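You operate a simulated robot arm through the tools that you are given. There is no shell and no other tool. Be economical: measure what you need, move in short steps, check, and stop when the job is done.

You are at the controls of a simulated two-armed robot. One attempt, no reset.

Task
Pass the yellow-band dish: green tray, teal lid on, PASS tag up.
Fine: light box dial back to LOW and switch off; the tag goes on the white riser's peg; the other dish and tags stay.

Only the result counts: the job must be done as asked and must still hold three seconds after the hand-in. Knocking over, shifting, dropping, spilling or breaking anything else fails it. Lids that push on must go on centred and level and be pressed home; caps that screw on are set level and turned clockwise until they are tight.

Robot
Two 7-joint arms with two-finger parallel grippers on one trunk, on a base that drives. Base frame: it is fixed to the floor where the robot stands at the start and does not move with it; the origin is under the middle of the robot, x ahead of it, y to its left, z up; the surface under the hand at the start is at about z = 0.85. Readings come in m, degrees, newtons and seconds.
The left shoulder is at the start at [0.06, 0.143, 0.926], the right one opposite. With the tool pointing down near the work surface each hand reaches from about 0.3 to 0.72 m from the robot's upright axis, wherever it stands, measured 20 degrees to its own side. Places, roughly: green tray [0.5, -0.1, 0.9]; light box dial [0.6, 0.1, 0.9]; light box switch [0.5, 0.1, 0.9]; peg on the white riser hook [0.7, -0.5, 1]. Payload 1.57 kg a hand.
The TCP of each hand is the grasp point between the finger pads, 0.03 m short of the fingertips. In the tool frame z runs along the fingers and y along their closing line. Largest opening 0.11 m; finger width 0.024, thickness 0.012; the body of the gripper, 0.048 by 0.112 m, starts 0.078 m behind the TCP.
Orientation is told as [roll, pitch, yaw] about the base's x, y, z axes, in that order, counted from this pose: with the fingers straight down and closing along the base's y, the tool's x points along the base's -x, its y along +y and its z along -z.

Tools
- The arms move only by the tool send_rows. It takes "left_rows", "right_rows" or both (then of equal length, played together; a hand with none holds still); each is one flat list of numbers, 7 for each row, row after row: the shift along the tool's x, y, z in units of 40 mm (1.0 is 40 mm), then the turn, a rotation vector about the tool's x, y, z in units of 8 degrees (1.0 is 8 degrees), then the finger opening in m, from 0 to 0.11. In form: [dx, dy, dz, ax, ay, az, hand, dx, dy, dz, ax, ay, az, hand, ...]. A call has 1 to 8 rows; each row shifts and turns the commanded pose from where the row before left it, along the tool's axes as they then stand. A call with a number of a shift or a turn outside -1 to 1 is refused whole. A row lasts 0.2 s, in which the tool goes at most 0.05 m and 8.6 degrees; a call with a longer step from one row to the next is refused whole, and so is a gripper value outside its range. Where a pose cannot be reached the arm comes as near as it can. A force on the tool above 40 N (or 10 N above the force at the start of the call, whichever is more), or a blocked arm, ends the call early, and 0.2 s more pass. The fingers move at their own pace (about 0.045 m/s each) and stop on an object; they squeeze with about 25 N. The grip force told is the motor's: it shows also when the fingers shut on nothing. Time passes only in rows, and 0.2 s behind the last, so rows that do not move let the fingers close. It gives the time, the measured TCP pose, the force on the tool (base axes), the opening and the grip force at its end, in the units of the frame above (readings bear some noise), with the torque about the TCP (base axes, N m) and any sound that the robot's microphone picked up.
- Cameras (640 x 400 px; columns grow to the right, rows downward): "scene" is now at [0.0434, -0.0114, 1.5328]; the picture's right is [-0.17, -0.99, 0.00], its down [-0.78, 0.13, -0.61] and it looks along [0.60, -0.10, -0.79] (base axes); focal length 293 px, centre (320, 200). "left" rides on the left gripper at [0.07, -0.016, -0.141] in its tool frame; the picture's right is [0.23, 0.97, 0.00], its down [-0.86, 0.20, -0.48] and it looks along [-0.47, 0.11, 0.88] (tool axes); focal length 222 px, centre (320, 200). "right" rides on the right gripper at [0.07, 0.016, -0.141] in its tool frame; the picture's right is [-0.23, 0.97, 0.00], its down [-0.86, -0.20, -0.48] and it looks along [-0.47, -0.11, 0.88] (tool axes); focal length 222 px, centre (320, 200).
- get_image(camera): a new picture of that camera. The clock stands still meanwhile.
- lift_body(by): slides the trunk up (or, below 0, down) by that many m; the arms and the scene camera ride with it, the base frame stays. It gives what a move gives, with no picture.
- drive_base(legs): drives the robot by 1 to 6 legs, each [ahead, left, turn to the left] in m, m and degrees, along the robot's own axes; the way and the turn of a leg run together, so that a leg with both is an arc; at most 1.5 m and 180 degrees a leg. The arms and the cameras ride along, it lands a little off, and it stops where it bumps. It gives what a move gives.
- pan_tilt(pan, tilt): turns the head with the scene camera to pan (to the left, within 86 degrees either way) and tilt (down, from -29 to 69), counted from straight ahead of the robot. It gives what a move gives.
- measure_at(camera, pixels): for up to 12 pixels [column, row] of the newest picture of that camera ("zoom" is the newest enlarged one), the place [x, y, z] in the base frame of the surface seen there, good to about 0.003 m. The clock stands still meanwhile.
- inspect(camera, box): a new picture of the part [left, top, right, bottom] of that camera's present view, enlarged. The clock stands still meanwhile.
- finish_job(): hands the job in; it is judged then, once.

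Keep the steps short. Do not move on a guess: measure, check each grasp and each placing, and mend mistakes. In all there are 80 turns and 78 pictures (those below and enlarged ones count). Leave the grippers open and the arms clear of the work at the hand-in unless told otherwise, and finish with a single line.

The tools are called after "Emit:" as name(argument=value, ...) on one line, values as JSON. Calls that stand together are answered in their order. send_rows: Moves the arms, as the interface text tells. Its arguments: {"type":"object","properties":{"left_rows":{"type":"array"},"right_rows":{"type":"array"}},"required":[]} The other tools are called the same way: lift_body (by) slides the trunk up or down; drive_base (legs) drives the base; pan_tilt (pan, tilt) turns the head that bears the scene camera; get_image (camera) takes a picture; measure_at (camera, pixels) gives the place of the surface under pixels of a picture; inspect (camera, box) takes an enlarged picture of a part of a camera's view; finish_job () hands the job in.

At the start:

```text
clock: 0.0
left_tool_pos: [0.6163, 0.1731, 1.0005]
left_tool_rot: [0.1, -0.1, -0.1]
left_force: [0.7, -1.0, 0.3]
left_wrist_torque: [0.01, -0.02, -0.02]
left_width: 0.1101
left_finger_force: 0.0
right_tool_pos: [0.4421, -0.2974, 0.9999]
right_tool_rot: [0.0, 0.1, 0.0]
right_force: [-1.0, -0.2, -1.1]
right_wrist_torque: [0.01, 0.01, 0.02]
right_width: 0.1101
right_finger_force: 0.1
trunk travel left (down, up): [-0.525, 0.065]
robot x, y, heading: [-0.0026, -0.001, -0.0]
head pan, tilt: [-9.5, 52.6]
```

scene: 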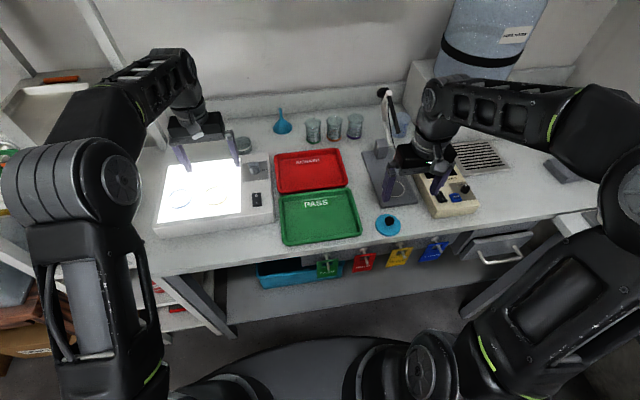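
right: 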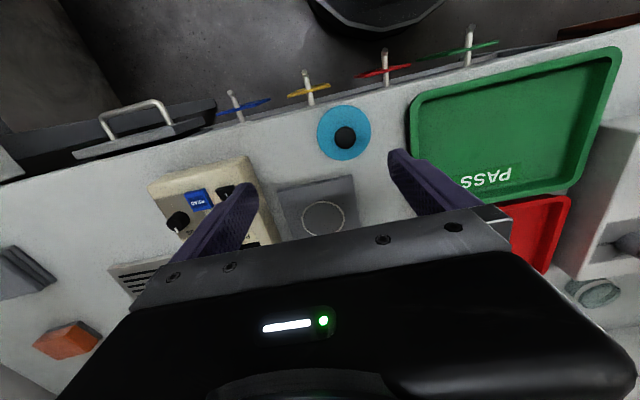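
left: 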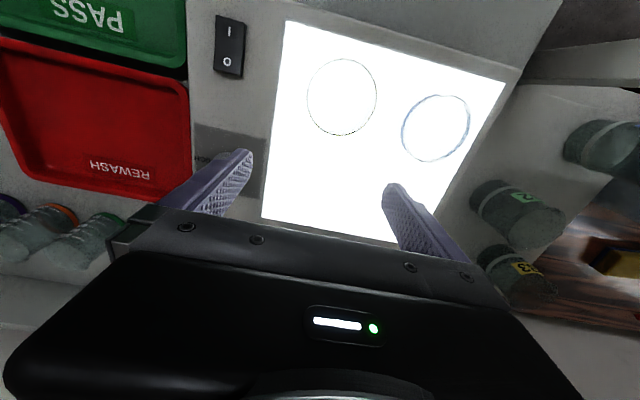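

I see two dishes on the lit light box, tags hanging at the bench's front edge, and a teal lid near the green tray. I'll look closer at all three.

Emit:
inspect(camera="scene", box=[150, 120, 290, 240])

Emit:
inspect(camera="scene", box=[290, 180, 490, 290])

Emit:
inspect(camera="left", box=[180, 0, 520, 220])

Emit:
inspect(camera="scene", box=[350, 80, 490, 220])

```text
3.33 times, centred on (220, 180) of scene
```

zoom: 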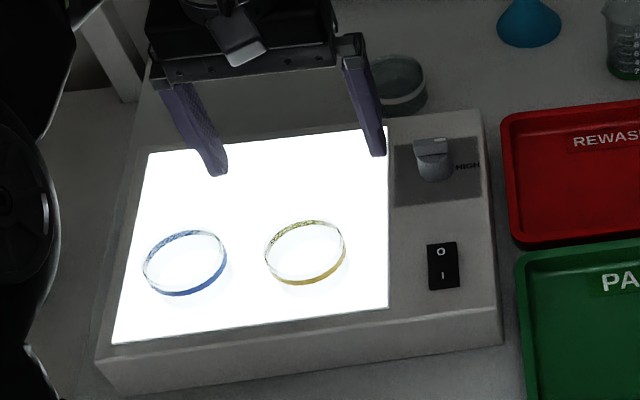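

```text
3.20 times, centred on (390, 235) of scene
```

zoom: 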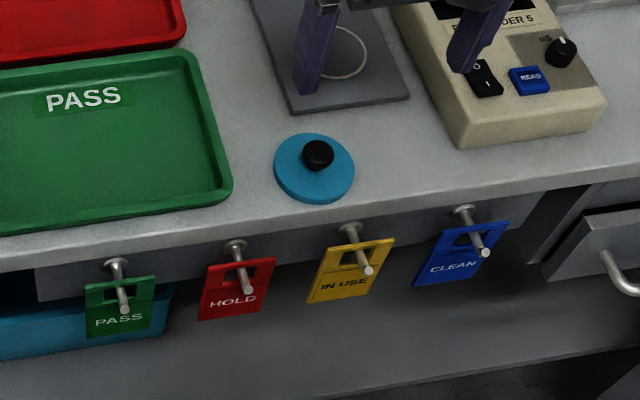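

```text
1.82 times, centred on (350, 110) of left
```

zoom: 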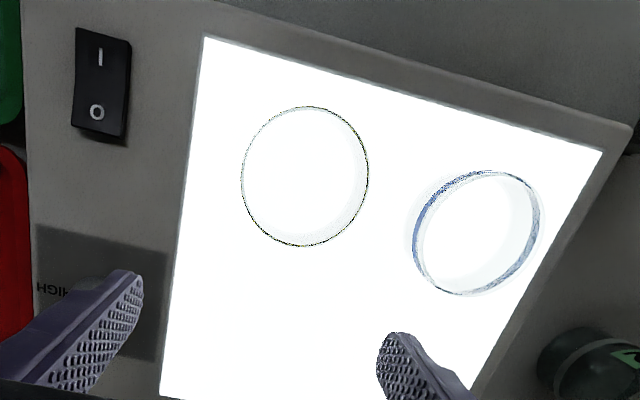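

```text
2.86 times, centred on (420, 150) of scene
```

zoom: 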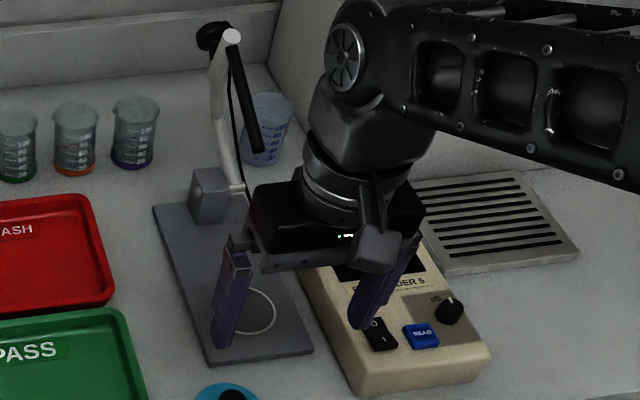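

I can't see the dial or the riser past the arms. I'll raise both hands, move the left one outward and the right one inward, then look again.

Emit:
send_rows(left_rows=[0, 0.3, -1, 0, 0, 0, 0.11, 0, 0.7, -0.9, 0, 0, 0, 0.11, 0, 1, 0, 0, 0, 0, 0.11, 0, 1, 0, 0, 0, 0, 0.11], right_rows=[0, 0, -1, 0, 0, 0, 0.11, 0, 0.7, -0.9, 0, 0, 0, 0.11, 0, 1, 0, 0, 0, 0, 0.11, 0, 1, 0, 0, 0, 0, 0.11])

Emit:
pan_tilt(pan=-25, tilt=42)

Emit:
get_image(camera="scene")

Emit:
get_image(camera="left")

```text
clock: 1.0
left_tool_pos: [0.6163, 0.1908, 1.0408]
left_tool_rot: [0.0, -0.6, 0.1]
left_force: [0.1, 0.5, -0.6]
left_wrist_torque: [0.0, 0.02, -0.01]
left_width: 0.1103
left_finger_force: 0.0
left hand out of reach, approached as far as the arm can: row 1, 2, 3, 4
right_tool_pos: [0.4413, -0.1903, 1.0757]
right_tool_rot: [-0.1, 0.0, -0.2]
right_force: [0.3, -0.3, -0.1]
right_wrist_torque: [0.0, 0.03, -0.01]
right_width: 0.11
right_finger_force: 0.2
trunk travel left (down, up): [-0.525, 0.065]
robot x, y, heading: [-0.0044, 0.0011, 0.1]
head pan, tilt: [-9.5, 52.6]
```

```text
clock: 1.8
left_tool_pos: [0.6156, 0.1899, 1.0413]
left_tool_rot: [0.0, -0.5, 0.1]
left_force: [0.8, -0.7, 0.5]
left_wrist_torque: [-0.02, 0.04, -0.02]
left_width: 0.1098
left_finger_force: 0.1
right_tool_pos: [0.4411, -0.1912, 1.0762]
right_tool_rot: [-0.1, 0.0, 0.1]
right_force: [0.0, 0.0, 0.4]
right_wrist_torque: [-0.05, -0.01, -0.03]
right_width: 0.1099
right_finger_force: 0.0
trunk travel left (down, up): [-0.525, 0.065]
robot x, y, heading: [0.0003, 0.0046, 0.1]
head pan, tilt: [-25.0, 42.0]
```

```text
70 pictures are left
```

scene: 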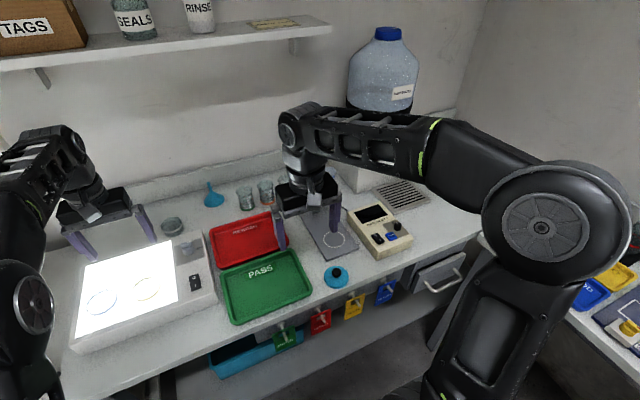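

```text
69 pictures are left
```

left: 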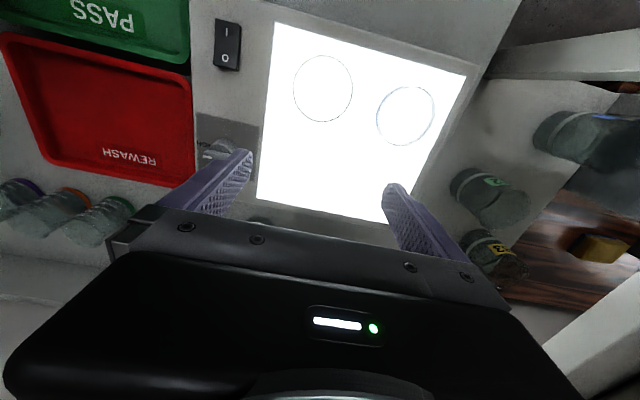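

The white riser is under the carboy, around (355,175), and the right forearm hides its peg. I'll draw both hands back toward the robot.

Emit:
send_rows(left_rows=[1, 0, 0, 0, 0, 0, 0.11, 1, 0, 0, 0, 0, 0, 0.11, 1, 0, 0, 0, 0, 0, 0.11, 1, 0, 0, 0, 0, 0, 0.11], right_rows=[1, 0, 0, 0, 0, 0, 0.11, 1, 0, 0, 0, 0, 0, 0.11, 0.5, 0.5, 0, 0, 0, 0, 0.11, 0, 1, 0, 0, 0, 0, 0.11])

Emit:
get_image(camera="scene")

```text
clock: 2.8
left_tool_pos: [0.4529, 0.1895, 1.0406]
left_tool_rot: [0.0, -0.1, 0.1]
left_force: [-0.5, -0.1, 0.3]
left_wrist_torque: [0.02, -0.04, -0.02]
left_width: 0.1101
left_finger_force: 0.0
right_tool_pos: [0.3406, -0.1274, 1.076]
right_tool_rot: [-0.2, 0.0, 0.0]
right_force: [0.5, 0.0, 0.2]
right_wrist_torque: [-0.02, -0.01, 0.0]
right_width: 0.1099
right_finger_force: 0.1
trunk travel left (down, up): [-0.525, 0.065]
robot x, y, heading: [-0.0002, 0.0, -0.1]
head pan, tilt: [-25.0, 42.0]
```

```text
68 pictures are left
```

scene: 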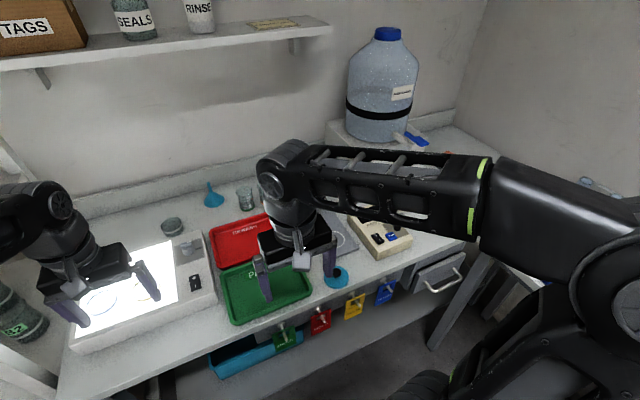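

Emit:
inspect(camera="scene", box=[320, 100, 480, 200])

Emit:
inspect(camera="scene", box=[150, 210, 230, 310])

```text
4.00 times, centred on (400, 150) of scene
```

zoom: 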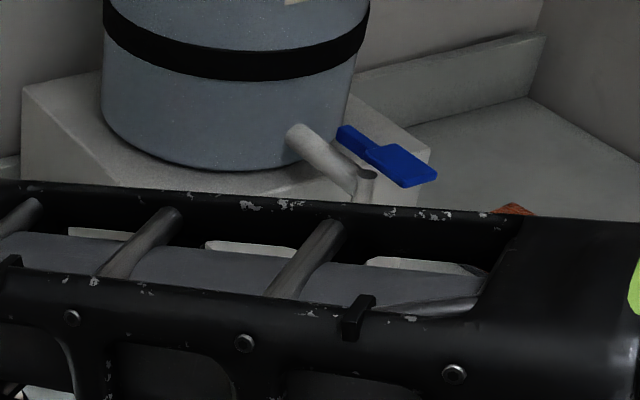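

```text
4.00 times, centred on (190, 260) of scene
```

zoom: 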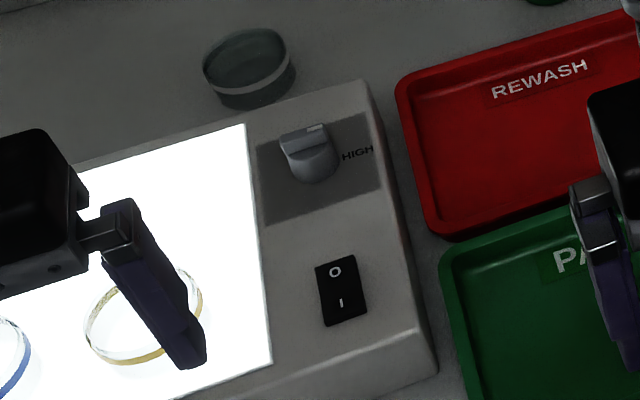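

The dial pointer faces roughly "HIGH" side. I'll bring the left wrist camera over the dial. The right hand goes out to y of about -0.44 to look at the riser front.

Emit:
send_rows(left_rows=[0, -1, 0, 0, 0, 0, 0.11, 0, -0.9, 0, 0, 0, 0, 0.11, 0, 0, 0, 0, 0, 0, 0.11, 0, 0, 0, 0, 0, 0, 0.11, 0, 0, 0, 0, 0, 0, 0.11, 0, 0, 0, 0, 0, 0, 0.11, 0, 0, 0, 0, 0, 0, 0.11, 0, 0, 0, 0, 0, 0, 0.11], right_rows=[0, -1, 0, 0, 0, 0, 0.11, 0, -1, 0, 0, 0, 0, 0.11, 0, -1, 0, 0, 0, 0, 0.11, 0, -1, 0, 0, 0, 0, 0.11, 0, -1, 0, 0, 0, 0, 0.11, 0, -1, 0, 0, 0, 0, 0.11, 0, -1, 0, 0, 0, 0, 0.11, 0, -1, 0, 0, 0, 0, 0.11])

Emit:
get_image(camera="left")

Emit:
get_image(camera="scene")

Emit:
get_image(camera="right")

```text
clock: 4.6
left_tool_pos: [0.4544, 0.1122, 1.0402]
left_tool_rot: [-0.1, -0.1, 0.0]
left_force: [0.1, -0.4, -0.4]
left_wrist_torque: [0.05, 0.0, -0.01]
left_width: 0.1101
left_finger_force: 0.1
right_tool_pos: [0.3417, -0.4505, 1.0757]
right_tool_rot: [0.0, 0.0, 0.0]
right_force: [0.7, 0.4, -0.3]
right_wrist_torque: [0.02, 0.03, 0.02]
right_width: 0.11
right_finger_force: 0.0
trunk travel left (down, up): [-0.525, 0.065]
robot x, y, heading: [0.0023, -0.0016, 0.1]
head pan, tilt: [-25.0, 42.0]
```

```text
65 pictures are left
```

left: 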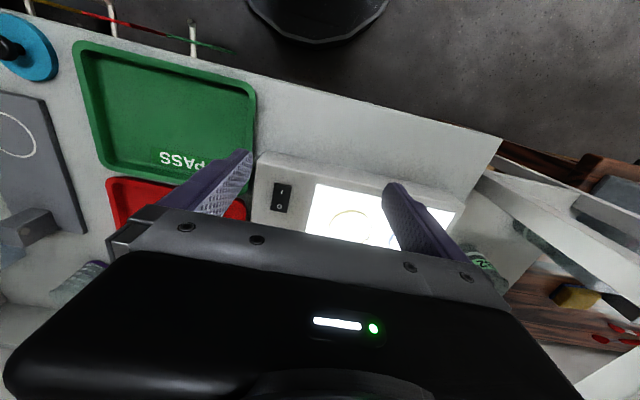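

```text
64 pictures are left
```

scene: 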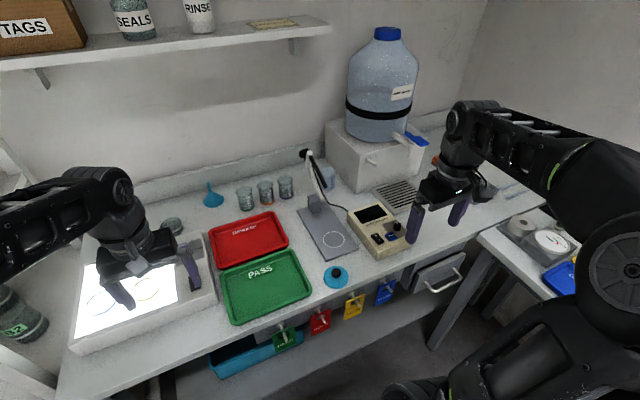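

```text
63 pictures are left
```

right: 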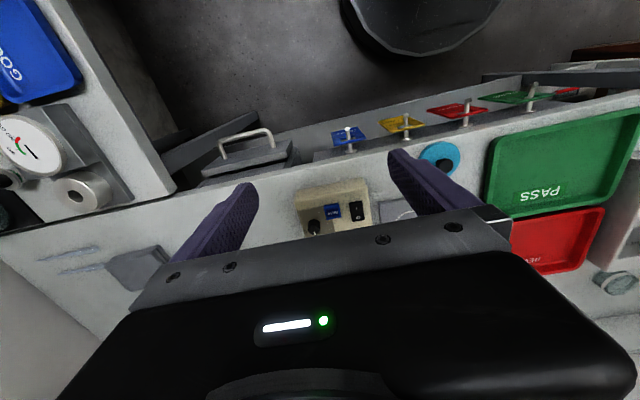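

The riser's front is now visible. I'll enlarge the peg, the dial, and the tags and lid.

Emit:
inspect(camera="scene", box=[320, 110, 440, 200])

Emit:
measure_at(camera="scene", pixels=[[371, 157], [366, 163], [355, 165], [384, 162], [357, 190], [408, 141], [416, 140], [280, 336], [336, 277], [335, 268], [265, 285], [196, 285]])

Emit:
measure_at(camera="zoom", pixels=[[245, 260], [262, 252], [280, 250]])

Emit:
inspect(camera="scene", box=[250, 260, 410, 360])

```text
4.44 times, centred on (380, 155) of scene
```

zoom: 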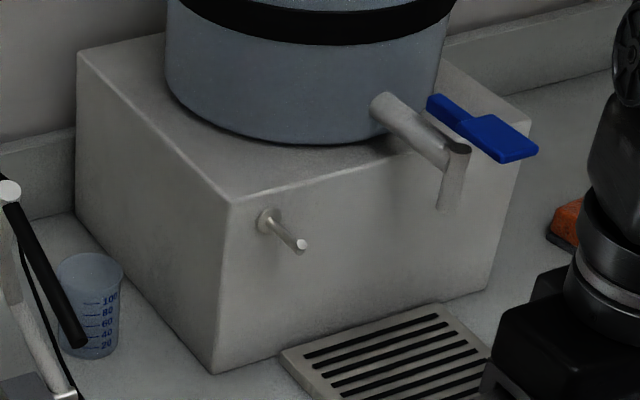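

```text
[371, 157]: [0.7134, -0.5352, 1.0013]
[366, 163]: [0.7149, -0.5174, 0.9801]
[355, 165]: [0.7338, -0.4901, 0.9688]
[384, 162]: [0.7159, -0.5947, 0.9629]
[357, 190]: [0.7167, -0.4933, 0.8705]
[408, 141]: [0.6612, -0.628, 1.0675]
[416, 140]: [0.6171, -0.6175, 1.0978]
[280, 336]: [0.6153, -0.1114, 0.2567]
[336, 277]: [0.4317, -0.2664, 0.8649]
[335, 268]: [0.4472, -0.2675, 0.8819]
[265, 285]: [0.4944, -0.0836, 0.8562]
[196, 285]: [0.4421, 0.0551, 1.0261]
```

```text
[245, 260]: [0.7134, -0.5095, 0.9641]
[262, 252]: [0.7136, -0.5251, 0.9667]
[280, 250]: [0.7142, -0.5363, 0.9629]
```

```text
4.00 times, centred on (330, 310) of scene
```

zoom: 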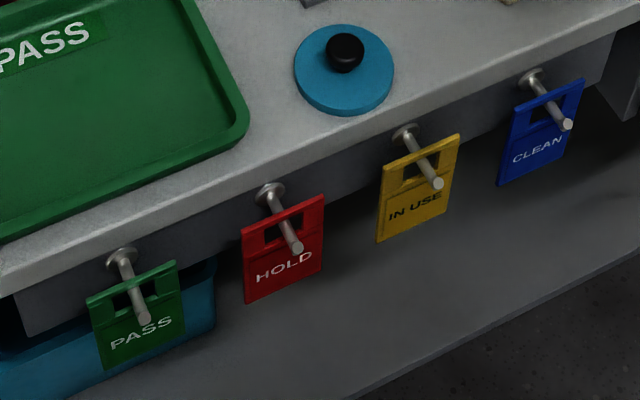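

Emit:
measure_at(camera="zoom", pixels=[[122, 258], [143, 317], [130, 290], [100, 305], [168, 275], [110, 360], [180, 330], [268, 195], [345, 50], [343, 75], [343, 108], [125, 350]])

Emit:
inspect(camera="scene", box=[345, 145, 393, 175])

Emit:
measure_at(camera="zoom", pixels=[[302, 193], [405, 270], [400, 265], [409, 277], [360, 235], [330, 210]])

```text
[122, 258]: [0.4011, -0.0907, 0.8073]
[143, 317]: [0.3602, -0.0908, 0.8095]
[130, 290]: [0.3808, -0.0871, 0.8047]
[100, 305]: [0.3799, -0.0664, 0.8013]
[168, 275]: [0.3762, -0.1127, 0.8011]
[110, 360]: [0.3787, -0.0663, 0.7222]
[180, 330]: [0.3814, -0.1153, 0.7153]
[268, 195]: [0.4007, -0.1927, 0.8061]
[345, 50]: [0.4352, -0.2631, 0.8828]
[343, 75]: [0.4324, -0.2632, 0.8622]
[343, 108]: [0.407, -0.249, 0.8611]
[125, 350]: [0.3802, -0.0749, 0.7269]
```

```text
13.33 times, centred on (369, 160) of scene
```

zoom: 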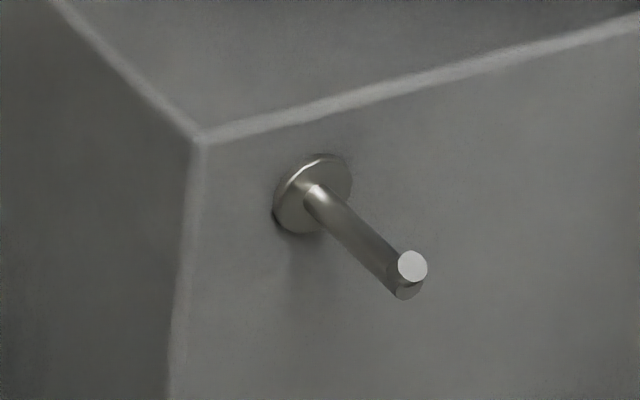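

```text
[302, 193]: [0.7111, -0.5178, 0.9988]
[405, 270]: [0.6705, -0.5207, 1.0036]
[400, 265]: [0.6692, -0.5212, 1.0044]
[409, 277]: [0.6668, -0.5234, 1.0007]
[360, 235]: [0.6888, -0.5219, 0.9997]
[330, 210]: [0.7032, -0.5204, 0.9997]
```

The measurements so far:
- **Riser peg:** axis y ≈ -0.52, z ≈ 1.0, tip x ≈ 0.668.
- **PASS tag:** plane x ≈ 0.38, y -0.066 to -0.115, on a peg at y ≈ -0.09.

The dial comes first, so I'll bring the left camera over it.

Emit:
send_rows(left_rows=[-0.9, 0, 0, 0, 0, 0, 0.11, -0.9, 0, 0, 0, 0, 0, 0.11, -0.9, 0, 0, 0, 0, 0, 0.11])

Emit:
inspect(camera="left", box=[180, 20, 480, 210])

```text
clock: 5.4
left_tool_pos: [0.5659, 0.114, 1.039]
left_tool_rot: [0.0, 0.1, 0.0]
left_force: [-0.2, -0.8, 0.7]
left_wrist_torque: [0.0, 0.04, -0.01]
left_width: 0.1099
left_finger_force: 0.0
right_tool_pos: [0.3416, -0.4496, 1.0767]
right_tool_rot: [0.0, 0.1, 0.1]
right_force: [0.0, 0.9, -0.3]
right_wrist_torque: [0.01, 0.04, 0.0]
right_width: 0.1099
right_finger_force: 0.0
trunk travel left (down, up): [-0.525, 0.065]
robot x, y, heading: [0.001, 0.0032, -0.2]
head pan, tilt: [-25.0, 42.0]
```

```text
2.11 times, centred on (330, 115) of left
```

zoom: 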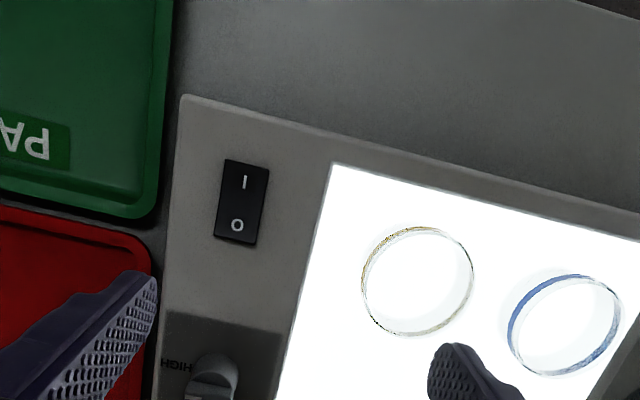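

Emit:
inspect(camera="left", box=[230, 160, 330, 222])

Emit:
measure_at(camera="zoom", pixels=[[300, 200], [260, 260], [340, 240], [300, 300], [320, 200], [400, 100]])

```text
6.40 times, centred on (280, 191) of left
```

zoom: 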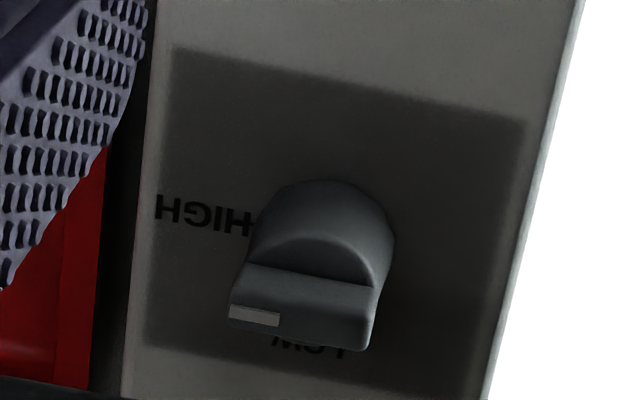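

```text
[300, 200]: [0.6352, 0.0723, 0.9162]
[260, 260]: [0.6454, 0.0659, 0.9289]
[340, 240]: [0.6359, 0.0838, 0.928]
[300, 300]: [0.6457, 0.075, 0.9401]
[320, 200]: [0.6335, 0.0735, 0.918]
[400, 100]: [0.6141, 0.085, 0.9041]
```

The pointer's white mark is at the HIGH end, toward -y. LOW sits on the far side, toward +x. I'll measure the panel corners, the labels and the knob bar ends.

Emit:
measure_at(camera="zoom", pixels=[[177, 52], [523, 124], [146, 342], [472, 390], [205, 215], [290, 348], [345, 355], [235, 308], [365, 325], [255, 275], [365, 295], [278, 318]])

Emit:
get_image(camera="left")

Emit:
measure_at(camera="left", pixels=[[281, 95], [291, 97], [290, 118], [282, 118], [262, 65], [335, 93], [287, 107]])

```text
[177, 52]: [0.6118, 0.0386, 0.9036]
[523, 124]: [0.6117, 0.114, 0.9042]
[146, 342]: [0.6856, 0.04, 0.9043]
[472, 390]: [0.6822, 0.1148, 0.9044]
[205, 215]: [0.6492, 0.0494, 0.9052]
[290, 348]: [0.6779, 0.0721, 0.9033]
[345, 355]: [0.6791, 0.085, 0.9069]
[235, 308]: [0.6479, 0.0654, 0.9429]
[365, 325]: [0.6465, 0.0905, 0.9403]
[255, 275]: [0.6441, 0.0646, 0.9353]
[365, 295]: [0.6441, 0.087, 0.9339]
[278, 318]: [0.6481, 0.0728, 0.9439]
```

```text
57 pictures are left
```

left: 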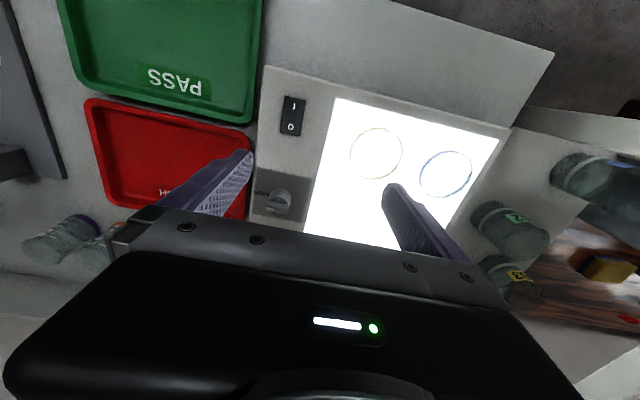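

```text
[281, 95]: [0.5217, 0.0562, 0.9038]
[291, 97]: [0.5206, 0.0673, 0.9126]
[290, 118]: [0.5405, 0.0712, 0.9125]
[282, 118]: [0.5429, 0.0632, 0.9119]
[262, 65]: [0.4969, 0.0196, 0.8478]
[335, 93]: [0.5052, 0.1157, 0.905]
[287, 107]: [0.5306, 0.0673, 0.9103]
```

The box is square to the base. The dial centre is about (0.648, 0.077), its bar lies along y, and LOW is straight toward +x. So the knob needs +90° counter-clockwise seen from above. I'll go over the knob and yaw the left hand to -90°.

Emit:
send_rows(left_rows=[-0.7, -0.31, 0, 0, 0, 0, 0.06, -0.7, -0.31, 0, 0, 0, 0, 0.06, -0.65, -0.3, 0, 0, 0, 0, 0.06, 0, 0, 0, 0, 0, 1, 0.06, 0, 0, 0, 0, 0, 1, 0.06, 0, 0, 0, 0, 0, 1, 0.06, 0, 0, 0, 0, 0, 1, 0.06, 0, 0, 0, 0, 0, 1, 0.06])

Emit:
send_rows(left_rows=[0, 0, 0, 0, 0, 1, 0.05, 0, 0, 0, 0, 0, 1, 0.05, 0, 0, 0, 0, 0, 1, 0.05, 0, 0, 0, 0, 0, 1, 0.05, 0, 0, 0, 0, 0, 1, 0.05, 0, 0, 0, 0, 0, 1, 0.05, 0, 0, 0, 0, 0, 0.25, 0.05])

Emit:
get_image(camera="left")

```text
clock: 7.2
left_tool_pos: [0.6005, 0.0964, 1.0393]
left_tool_rot: [0.0, 0.0, -40.2]
left_force: [0.0, -0.6, 0.2]
left_wrist_torque: [0.02, -0.03, -0.02]
left_width: 0.0599
left_finger_force: 0.0
left hand out of reach, approached as far as the arm can: row 2, 3
right_tool_pos: [0.3404, -0.4502, 1.0772]
right_tool_rot: [0.0, 0.0, -0.1]
right_force: [0.4, 0.4, -0.3]
right_wrist_torque: [-0.01, -0.01, 0.01]
right_width: 0.1103
right_finger_force: 0.2
trunk travel left (down, up): [-0.525, 0.065]
robot x, y, heading: [-0.0004, -0.0009, -0.1]
head pan, tilt: [-25.0, 42.0]
```

```text
clock: 8.8
left_tool_pos: [0.6013, 0.0954, 1.0402]
left_tool_rot: [0.1, 0.0, -90.1]
left_force: [0.4, 0.6, -0.4]
left_wrist_torque: [0.02, 0.0, 0.0]
left_width: 0.0501
left_finger_force: 0.0
right_tool_pos: [0.3401, -0.4501, 1.076]
right_tool_rot: [0.1, 0.1, 0.0]
right_force: [-0.8, -0.5, -0.2]
right_wrist_torque: [0.02, -0.03, 0.01]
right_width: 0.11
right_finger_force: 0.1
trunk travel left (down, up): [-0.525, 0.065]
robot x, y, heading: [0.0001, 0.0031, -0.0]
head pan, tilt: [-25.0, 42.0]
```

```text
56 pictures are left
```

left: 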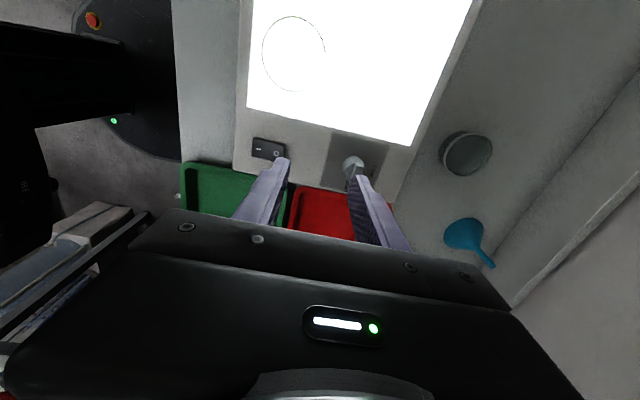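

The arm runs short at this height. Raising the trunk brings the shoulder up and gains reach.

Emit:
lift_body(by=0.06)

Emit:
send_rows(left_rows=[0, 0, 0.9, 0, 0, 0, 0.05, 0.23, -0.6, 0.6, 0, 0, 0, 0.05, 0.23, -0.6, 0, 0, 0, 0, 0.05])

```text
clock: 9.8
left_tool_pos: [0.6011, 0.0958, 1.101]
left_tool_rot: [0.1, 0.0, -90.0]
left_force: [1.5, -0.7, -0.7]
left_wrist_torque: [0.0, -0.01, 0.01]
left_width: 0.0502
left_finger_force: 0.0
right_tool_pos: [0.341, -0.4498, 1.1355]
right_tool_rot: [0.0, 0.0, 0.0]
right_force: [-1.0, -1.0, 0.6]
right_wrist_torque: [0.02, 0.04, -0.02]
right_width: 0.1099
right_finger_force: 0.0
trunk travel left (down, up): [-0.585, 0.005]
robot x, y, heading: [-0.0002, -0.0009, -0.2]
head pan, tilt: [-25.0, 42.0]
```

```text
clock: 10.6
left_tool_pos: [0.5532, 0.1147, 1.0398]
left_tool_rot: [0.0, 0.0, -90.1]
left_force: [0.8, -0.2, -0.5]
left_wrist_torque: [0.02, -0.02, 0.01]
left_width: 0.0501
left_finger_force: 0.0
right_tool_pos: [0.3404, -0.4496, 1.137]
right_tool_rot: [0.0, 0.0, 0.0]
right_force: [-0.2, 0.7, -0.6]
right_wrist_torque: [-0.01, 0.01, -0.01]
right_width: 0.1098
right_finger_force: 0.1
trunk travel left (down, up): [-0.585, 0.005]
robot x, y, heading: [-0.0011, 0.0005, 0.4]
head pan, tilt: [-25.0, 42.0]
```

With yaw at -90°, tool x is base +y and tool y is base +x. I'll correct toward (0.648, 0.077) at z of about 1.0.

Emit:
send_rows(left_rows=[-0.31, 0.79, 0.3, 0, 0, 0, 0.05, -0.31, 0.79, 0.3, 0, 0, 0, 0.05, -0.32, 0.79, 0.4, 0, 0, 0, 0.05])

Emit:
inspect(camera="left", box=[220, 60, 460, 240])

```text
clock: 11.4
left_tool_pos: [0.6491, 0.0781, 1.0]
left_tool_rot: [0.0, 0.0, -90.0]
left_force: [0.3, -0.7, 0.6]
left_wrist_torque: [0.03, 0.02, 0.01]
left_width: 0.0502
left_finger_force: 0.0
right_tool_pos: [0.3433, -0.4504, 1.1357]
right_tool_rot: [0.0, 0.1, 0.0]
right_force: [0.5, 0.3, 1.0]
right_wrist_torque: [0.01, 0.04, 0.0]
right_width: 0.1101
right_finger_force: 0.0
trunk travel left (down, up): [-0.585, 0.005]
robot x, y, heading: [-0.0013, -0.0026, 0.0]
head pan, tilt: [-25.0, 42.0]
```

```text
2.22 times, centred on (340, 150) of left
```

zoom: 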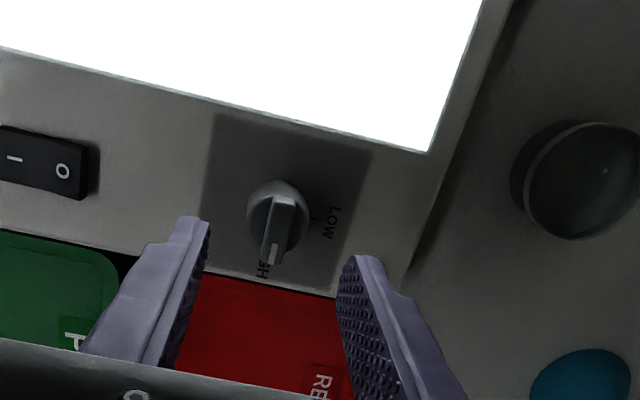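

Emit:
measure_at(camera="zoom", pixels=[[277, 205], [271, 230], [285, 205], [273, 260], [262, 190], [298, 215], [333, 220], [62, 172], [14, 158], [40, 165]])

Emit:
send_rows(left_rows=[0, 0, 0.5, 0, 0, 0, 0.05, 0, 0, 0.5, 0, 0, 0, 0.05])

Emit:
send_rows(left_rows=[0, 0, 0, 0, 0, 0, 0.0, 0, 0, 0, 0, 0, 0, 0.0, 0, 0, 0, 0, 0, 0, 0.0, 0, 0, 0, 0, 0, 0, 0.0])

Emit:
inspect(camera="left", box=[220, 60, 460, 240])

```text
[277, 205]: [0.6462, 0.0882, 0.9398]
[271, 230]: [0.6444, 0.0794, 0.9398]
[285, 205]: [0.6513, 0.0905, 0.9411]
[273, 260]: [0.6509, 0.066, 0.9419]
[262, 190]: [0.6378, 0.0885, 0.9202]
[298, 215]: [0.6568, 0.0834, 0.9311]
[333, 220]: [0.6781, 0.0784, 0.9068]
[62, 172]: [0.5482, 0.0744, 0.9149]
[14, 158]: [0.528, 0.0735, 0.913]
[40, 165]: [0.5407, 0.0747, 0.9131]
```

```text
clock: 12.0
left_tool_pos: [0.6486, 0.0782, 0.9607]
left_tool_rot: [-0.1, 0.0, -90.0]
left_force: [0.3, -0.3, 0.4]
left_wrist_torque: [0.0, -0.01, 0.02]
left_width: 0.0501
left_finger_force: 0.1
right_tool_pos: [0.3408, -0.4499, 1.135]
right_tool_rot: [0.0, 0.1, 0.0]
right_force: [0.0, 0.3, -0.2]
right_wrist_torque: [-0.02, 0.01, 0.03]
right_width: 0.11
right_finger_force: 0.2
trunk travel left (down, up): [-0.585, 0.005]
robot x, y, heading: [0.0015, 0.0024, -0.0]
head pan, tilt: [-25.0, 42.0]
```

```text
clock: 13.0
left_tool_pos: [0.6499, 0.0777, 0.9593]
left_tool_rot: [0.2, 0.0, -90.0]
left_force: [11.7, -0.8, 0.4]
left_wrist_torque: [-0.15, -0.28, 0.02]
left_width: 0.0102
left_finger_force: 28.3
right_tool_pos: [0.3418, -0.4507, 1.135]
right_tool_rot: [0.0, 0.1, 0.0]
right_force: [0.4, 0.4, -0.3]
right_wrist_torque: [-0.02, 0.0, -0.03]
right_width: 0.1101
right_finger_force: 0.0
trunk travel left (down, up): [-0.585, 0.005]
robot x, y, heading: [0.0024, 0.0022, 0.1]
head pan, tilt: [-25.0, 42.0]
```

```text
2.22 times, centred on (340, 150) of left
```

zoom: 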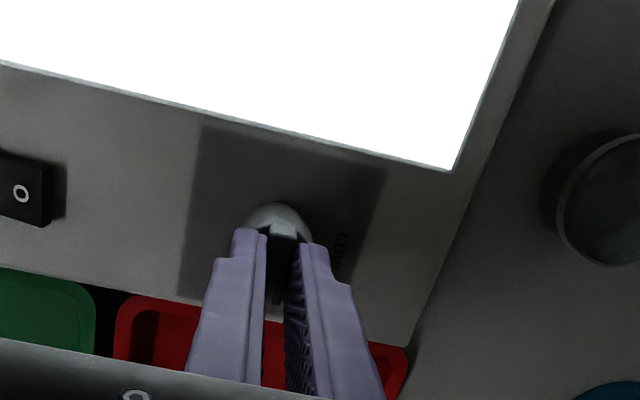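

The knob bar is gripped, 10 mm wide. I'll turn +90° in two parts, nudging +x a little to ease the side load.

Emit:
send_rows(left_rows=[0, 0.05, 0, 0, 0, -1, 0, 0, 0, 0, 0, 0, -1, 0, 0, 0, 0, 0, 0, -1, 0, 0, 0, 0, 0, 0, -1, 0, 0, 0, 0, 0, 0, -1, 0, 0, 0, 0, 0, 0, -1, 0])

Emit:
send_rows(left_rows=[0, 0, 0, 0, 0, -1, 0, 0, 0, 0, 0, 0, -1, 0, 0, 0, 0, 0, 0, -1, 0, 0, 0, 0, 0, 0, -1, 0, 0, 0, 0, 0, 0, -1, 0, 0, 0, 0, 0, 0, -0.25, 0])

Emit:
inspect(camera="left", box=[220, 60, 460, 240])

```text
clock: 14.4
left_tool_pos: [0.6498, 0.0778, 0.9596]
left_tool_rot: [0.0, -0.1, -41.8]
left_force: [4.5, -0.8, 3.2]
left_wrist_torque: [0.49, 0.52, 0.01]
left_width: 0.0099
left_finger_force: 28.3
right_tool_pos: [0.3417, -0.4501, 1.1368]
right_tool_rot: [-0.1, 0.0, 0.0]
right_force: [0.8, 0.4, 0.1]
right_wrist_torque: [0.0, 0.06, -0.02]
right_width: 0.1099
right_finger_force: 0.0
trunk travel left (down, up): [-0.585, 0.005]
robot x, y, heading: [-0.0004, -0.002, 0.1]
head pan, tilt: [-25.0, 42.0]
```

```text
clock: 15.8
left_tool_pos: [0.6494, 0.0774, 0.9607]
left_tool_rot: [0.0, 0.0, 0.2]
left_force: [0.3, 0.1, 0.8]
left_wrist_torque: [-0.06, 0.17, -0.08]
left_width: 0.0098
left_finger_force: 28.1
right_tool_pos: [0.3409, -0.4499, 1.136]
right_tool_rot: [-0.1, 0.0, -0.1]
right_force: [0.3, -0.1, 1.0]
right_wrist_torque: [-0.02, -0.03, -0.01]
right_width: 0.1098
right_finger_force: 0.0
trunk travel left (down, up): [-0.585, 0.005]
robot x, y, heading: [-0.0002, 0.0027, 0.0]
head pan, tilt: [-25.0, 42.0]
```

```text
2.22 times, centred on (340, 150) of left
```

zoom: 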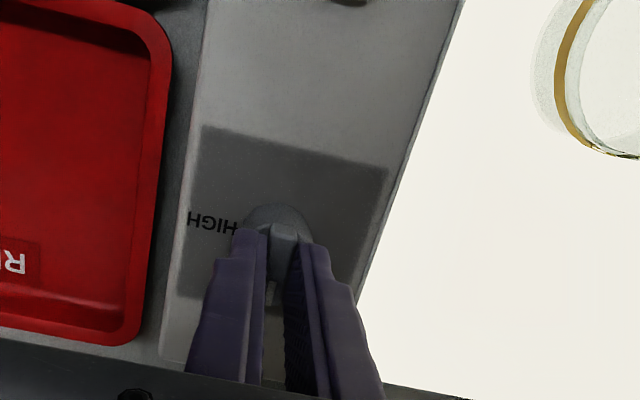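

The light dimmed and the mark now points to LOW. I'll release, rise, and go back above the switch with the fingers closed.

Emit:
send_rows(left_rows=[0, 0, 0, 0, 0, 0, 0.05, 0, 0, 0, 0, 0, 0, 0.05, 0, 0, -0.6, 0, 0, 0, 0.05, 0, 0, -0.6, 0, 0, 0, 0.05, 1, 0, 0, 0, 0, 0, 0, 1, 0, 0, 0, 0, 0, 0, 1, 0, 0, 0, 0, 0, 0, 0.5, -0.2, 0, 0, 0, 0, 0])

Emit:
get_image(camera="left")

Emit:
inspect(camera="left", box=[260, 80, 380, 200])

```text
clock: 17.6
left_tool_pos: [0.5098, 0.0689, 1.0088]
left_tool_rot: [0.0, -0.1, 0.1]
left_force: [-0.2, -0.3, 1.0]
left_wrist_torque: [-0.01, 0.01, -0.02]
left_width: 0.0
left_finger_force: 21.9
right_tool_pos: [0.3406, -0.4498, 1.1364]
right_tool_rot: [0.1, 0.1, 0.0]
right_force: [0.2, -0.1, -0.1]
right_wrist_torque: [-0.02, 0.01, -0.01]
right_width: 0.11
right_finger_force: 0.0
trunk travel left (down, up): [-0.585, 0.005]
robot x, y, heading: [0.0002, -0.0013, 0.2]
head pan, tilt: [-25.0, 42.0]
```

```text
52 pictures are left
```

left: 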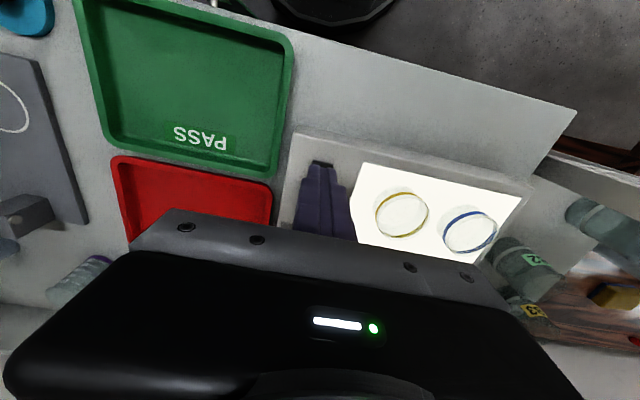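

```text
3.33 times, centred on (320, 140) of left
```

zoom: 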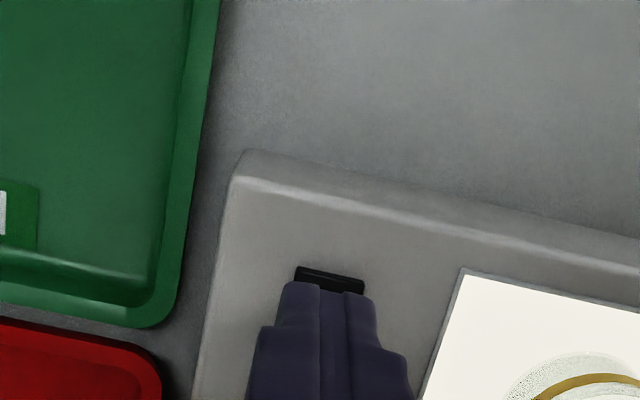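

Now the dishes show clearly. I'll measure the switch's near end and both dish rims.

Emit:
measure_at(camera="zoom", pixels=[[298, 275], [362, 286], [330, 281]])

Emit:
inspect(camera="left", box=[360, 170, 510, 260])

Emit:
measure_at(camera="zoom", pixels=[[165, 80], [75, 170], [130, 275], [280, 180], [240, 90], [180, 270], [180, 175], [335, 215], [350, 260]])

```text
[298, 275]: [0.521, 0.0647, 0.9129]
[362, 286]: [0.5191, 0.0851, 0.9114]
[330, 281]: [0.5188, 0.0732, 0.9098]
```

```text
4.27 times, centred on (435, 215) of left
```

zoom: 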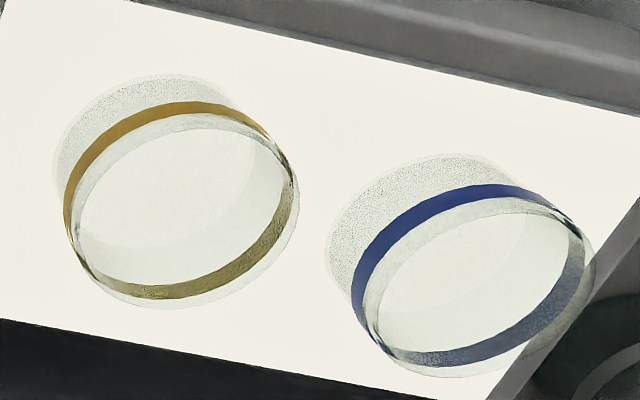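

```text
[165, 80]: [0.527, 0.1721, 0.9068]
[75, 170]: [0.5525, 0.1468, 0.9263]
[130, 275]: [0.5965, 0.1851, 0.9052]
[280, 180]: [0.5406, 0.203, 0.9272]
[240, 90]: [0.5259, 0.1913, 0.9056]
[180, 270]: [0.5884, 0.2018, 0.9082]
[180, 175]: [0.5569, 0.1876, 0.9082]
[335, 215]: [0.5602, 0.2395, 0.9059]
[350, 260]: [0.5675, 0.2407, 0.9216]
```

The switch spans x 0.52 to 0.555 at y ≈ 0.074, and the far half is O. I'll press there with the closed tips.

Emit:
send_rows(left_rows=[-0.54, 0.06, 0, 0, 0, 0, 0, -0.54, 0.07, 0, 0, 0, 0, 0, 0, 0, 0.8, 0, 0, 0, 0, 0, 0, 0.7, 0, 0, 0, 0, 0, 0, 0.1, 0, 0, 0, 0, 0, 0, 0.1, 0, 0, 0, 0, 0, 0, 0.1, 0, 0, 0, 0, 0, 0, 0, 0, 0, 0, 0])

Emit:
get_image(camera="left")

```text
clock: 19.3
left_tool_pos: [0.5546, 0.0748, 0.942]
left_tool_rot: [-0.2, -0.8, 0.2]
left_force: [-4.3, 2.0, 15.5]
left_wrist_torque: [0.08, 0.34, -0.05]
left_width: 0.0
left_finger_force: 21.0
right_tool_pos: [0.3394, -0.4498, 1.1365]
right_tool_rot: [0.0, 0.0, 0.0]
right_force: [0.1, 0.1, -0.1]
right_wrist_torque: [0.0, 0.02, 0.01]
right_width: 0.1101
right_finger_force: 0.0
trunk travel left (down, up): [-0.585, 0.005]
robot x, y, heading: [-0.0027, 0.0003, 0.1]
head pan, tilt: [-25.0, 42.0]
stopped in row 8 (left hand): the force on the tool passed its limit at 42 N (the readings are from after the stop); the commanded pose is now the measured one
```

```text
49 pictures are left
```

left: 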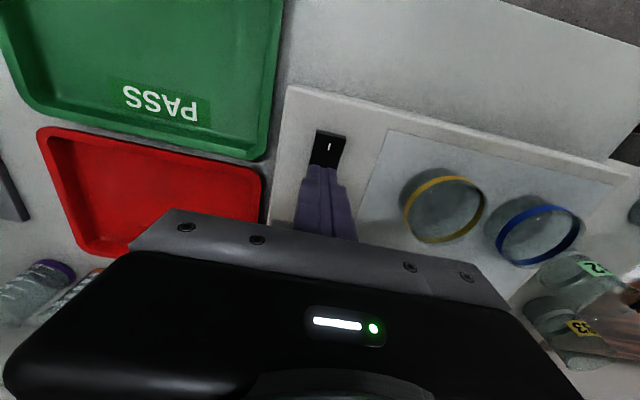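

The light is off. I'll rise and move toward the yellow dish with the fingers open.

Emit:
send_rows(left_rows=[0, 0, -0.8, 0, 0, 0, 0, 0, 0, -0.8, 0, 0, 0, 0.05, 0, 0, -0.8, 0, 0, 0, 0.11, 0.5, 0.8, 0, 0, 0, 0, 0.11, 0.5, 0.8, 0, 0, 0, 0, 0.11, 0, 0.8, 0, 0, 0, 0, 0.11, 0, 0.3, 0, 0, 0, 0, 0.11, 0, 0, 0, 0, 0, 0, 0.11])

Emit:
inspect(camera="left", box=[220, 60, 480, 220])

```text
clock: 21.1
left_tool_pos: [0.5145, 0.1829, 1.0356]
left_tool_rot: [-0.1, -0.6, 0.0]
left_force: [0.1, 0.2, 0.4]
left_wrist_torque: [0.02, 0.03, -0.03]
left_width: 0.11
left_finger_force: 0.0
right_tool_pos: [0.3411, -0.4499, 1.1359]
right_tool_rot: [0.0, -0.1, 0.1]
right_force: [1.1, -0.7, -0.4]
right_wrist_torque: [0.0, 0.02, -0.04]
right_width: 0.1102
right_finger_force: 0.0
trunk travel left (down, up): [-0.585, 0.005]
robot x, y, heading: [0.0022, 0.0027, -0.0]
head pan, tilt: [-25.0, 42.0]
```

```text
2.46 times, centred on (350, 140) of left
```

zoom: 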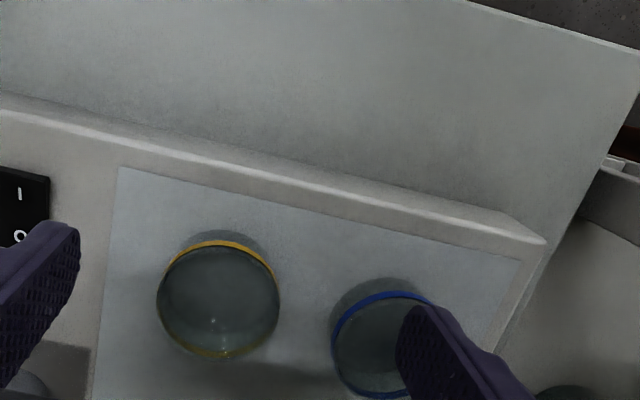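

Emit:
measure_at(camera="zoom", pixels=[[220, 244], [169, 265], [270, 268], [220, 354], [175, 335], [265, 335], [158, 300], [278, 305], [215, 300], [380, 296], [345, 310], [338, 370]])

```text
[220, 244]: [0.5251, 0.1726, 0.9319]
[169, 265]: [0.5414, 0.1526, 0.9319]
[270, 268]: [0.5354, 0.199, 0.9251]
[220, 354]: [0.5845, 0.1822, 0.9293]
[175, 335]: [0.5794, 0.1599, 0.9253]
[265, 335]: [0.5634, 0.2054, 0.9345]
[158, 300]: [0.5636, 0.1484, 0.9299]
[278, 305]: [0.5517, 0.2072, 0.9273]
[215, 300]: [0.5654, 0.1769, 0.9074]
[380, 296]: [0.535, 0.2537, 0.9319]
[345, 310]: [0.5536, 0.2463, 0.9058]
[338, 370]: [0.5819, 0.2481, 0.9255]
```

The yellow dish is centred near (0.555, 0.178), about 60 mm across, with its rim at z ≈ 0.934. The blue dish's edge is at y ≈ 0.243, so 80 mm open fits. I'll move over it, level the hand and descend.

Emit:
send_rows(left_rows=[-0.51, -0.06, 0, 0, 0.08, 0, 0.08, -0.5, -0.06, 0, 0, 0, 0, 0.08, 0, 0, 0, 0, 0, 0, 0.08, 0, 0, 0.8, 0, 0, 0, 0.08])

Emit:
inspect(camera="left", box=[180, 100, 500, 250])

```text
clock: 22.1
left_tool_pos: [0.5555, 0.1789, 1.0049]
left_tool_rot: [-0.1, 0.1, 0.0]
left_force: [0.6, 0.1, -0.5]
left_wrist_torque: [0.0, 0.01, 0.01]
left_width: 0.0801
left_finger_force: 0.1
right_tool_pos: [0.3418, -0.4491, 1.136]
right_tool_rot: [0.0, 0.0, 0.1]
right_force: [0.4, -0.4, 0.9]
right_wrist_torque: [-0.02, 0.0, -0.02]
right_width: 0.1101
right_finger_force: 0.0
trunk travel left (down, up): [-0.585, 0.005]
robot x, y, heading: [-0.0013, 0.0031, -0.2]
head pan, tilt: [-25.0, 42.0]
```

```text
2.00 times, centred on (340, 175) of left
```

zoom: 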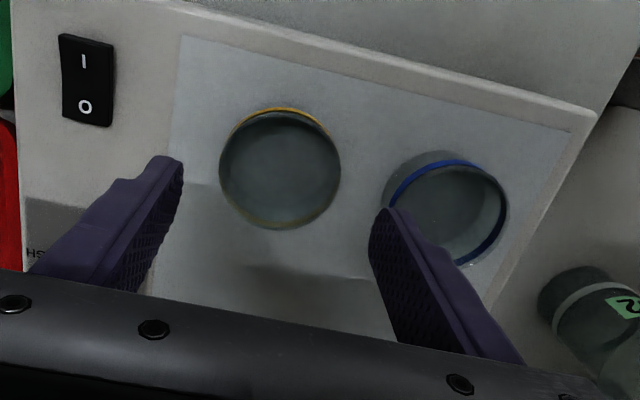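

Emit:
send_rows(left_rows=[0, 0, 0.6, 0, 0, 0, 0.08, 0, 0, 0.6, 0, 0, 0, 0.08, 0, 0, 0.42, 0, 0, 0, 0.08])

Emit:
inspect(camera="left", box=[180, 100, 500, 250])

```text
clock: 22.9
left_tool_pos: [0.5559, 0.1779, 0.9386]
left_tool_rot: [-0.1, 0.1, 0.0]
left_force: [0.1, 1.0, -0.1]
left_wrist_torque: [-0.02, -0.02, -0.01]
left_width: 0.0799
left_finger_force: 0.1
right_tool_pos: [0.3414, -0.45, 1.136]
right_tool_rot: [-0.1, 0.0, -0.1]
right_force: [-0.4, 0.3, 0.2]
right_wrist_torque: [-0.01, 0.05, 0.0]
right_width: 0.1099
right_finger_force: 0.0
trunk travel left (down, up): [-0.585, 0.005]
robot x, y, heading: [0.0003, 0.0028, -0.0]
head pan, tilt: [-25.0, 42.0]
```

```text
2.00 times, centred on (340, 175) of left
```

zoom: 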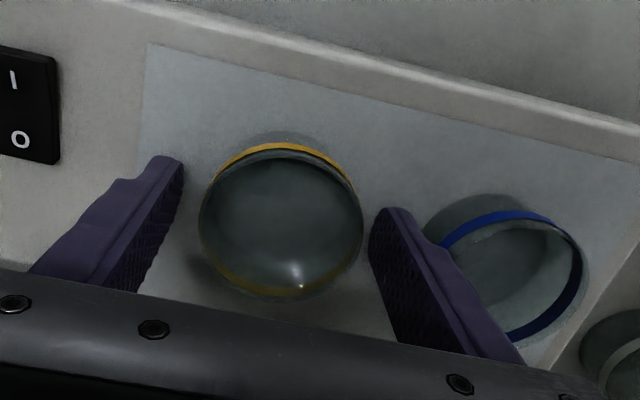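

The dish is centred between the fingers. Closing now.

Emit:
send_rows(left_rows=[0, 0, 0, 0, 0, 0, 0.05, 0, 0, 0, 0, 0, 0, 0.05, 0, 0, 0, 0, 0, 0, 0.05, 0, 0, -0.3, 0, 0, 0, 0.05, 0, 0, -0.5, 0, 0, 0, 0.05])

Emit:
inspect(camera="left", box=[180, 100, 500, 250])

```text
clock: 24.1
left_tool_pos: [0.5555, 0.1797, 0.9714]
left_tool_rot: [-0.1, 0.0, 0.0]
left_force: [-0.4, 1.1, -0.6]
left_wrist_torque: [0.01, -0.02, -0.04]
left_width: 0.0582
left_finger_force: 24.9
right_tool_pos: [0.3414, -0.449, 1.1373]
right_tool_rot: [-0.1, 0.0, 0.0]
right_force: [0.4, -0.4, 0.7]
right_wrist_torque: [0.01, -0.02, 0.0]
right_width: 0.11
right_finger_force: 0.1
trunk travel left (down, up): [-0.585, 0.005]
robot x, y, heading: [-0.0021, -0.0006, -0.0]
head pan, tilt: [-25.0, 42.0]
```

```text
2.00 times, centred on (340, 175) of left
```

zoom: 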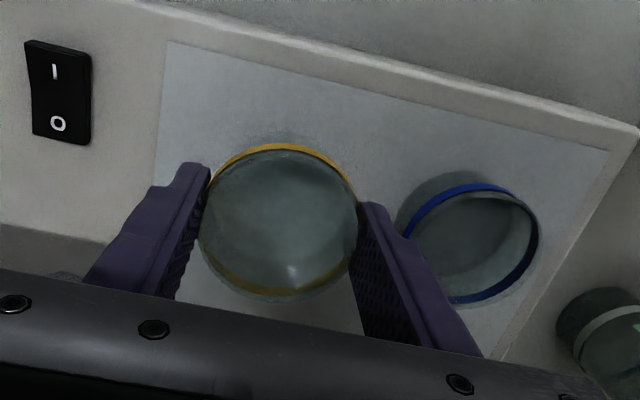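

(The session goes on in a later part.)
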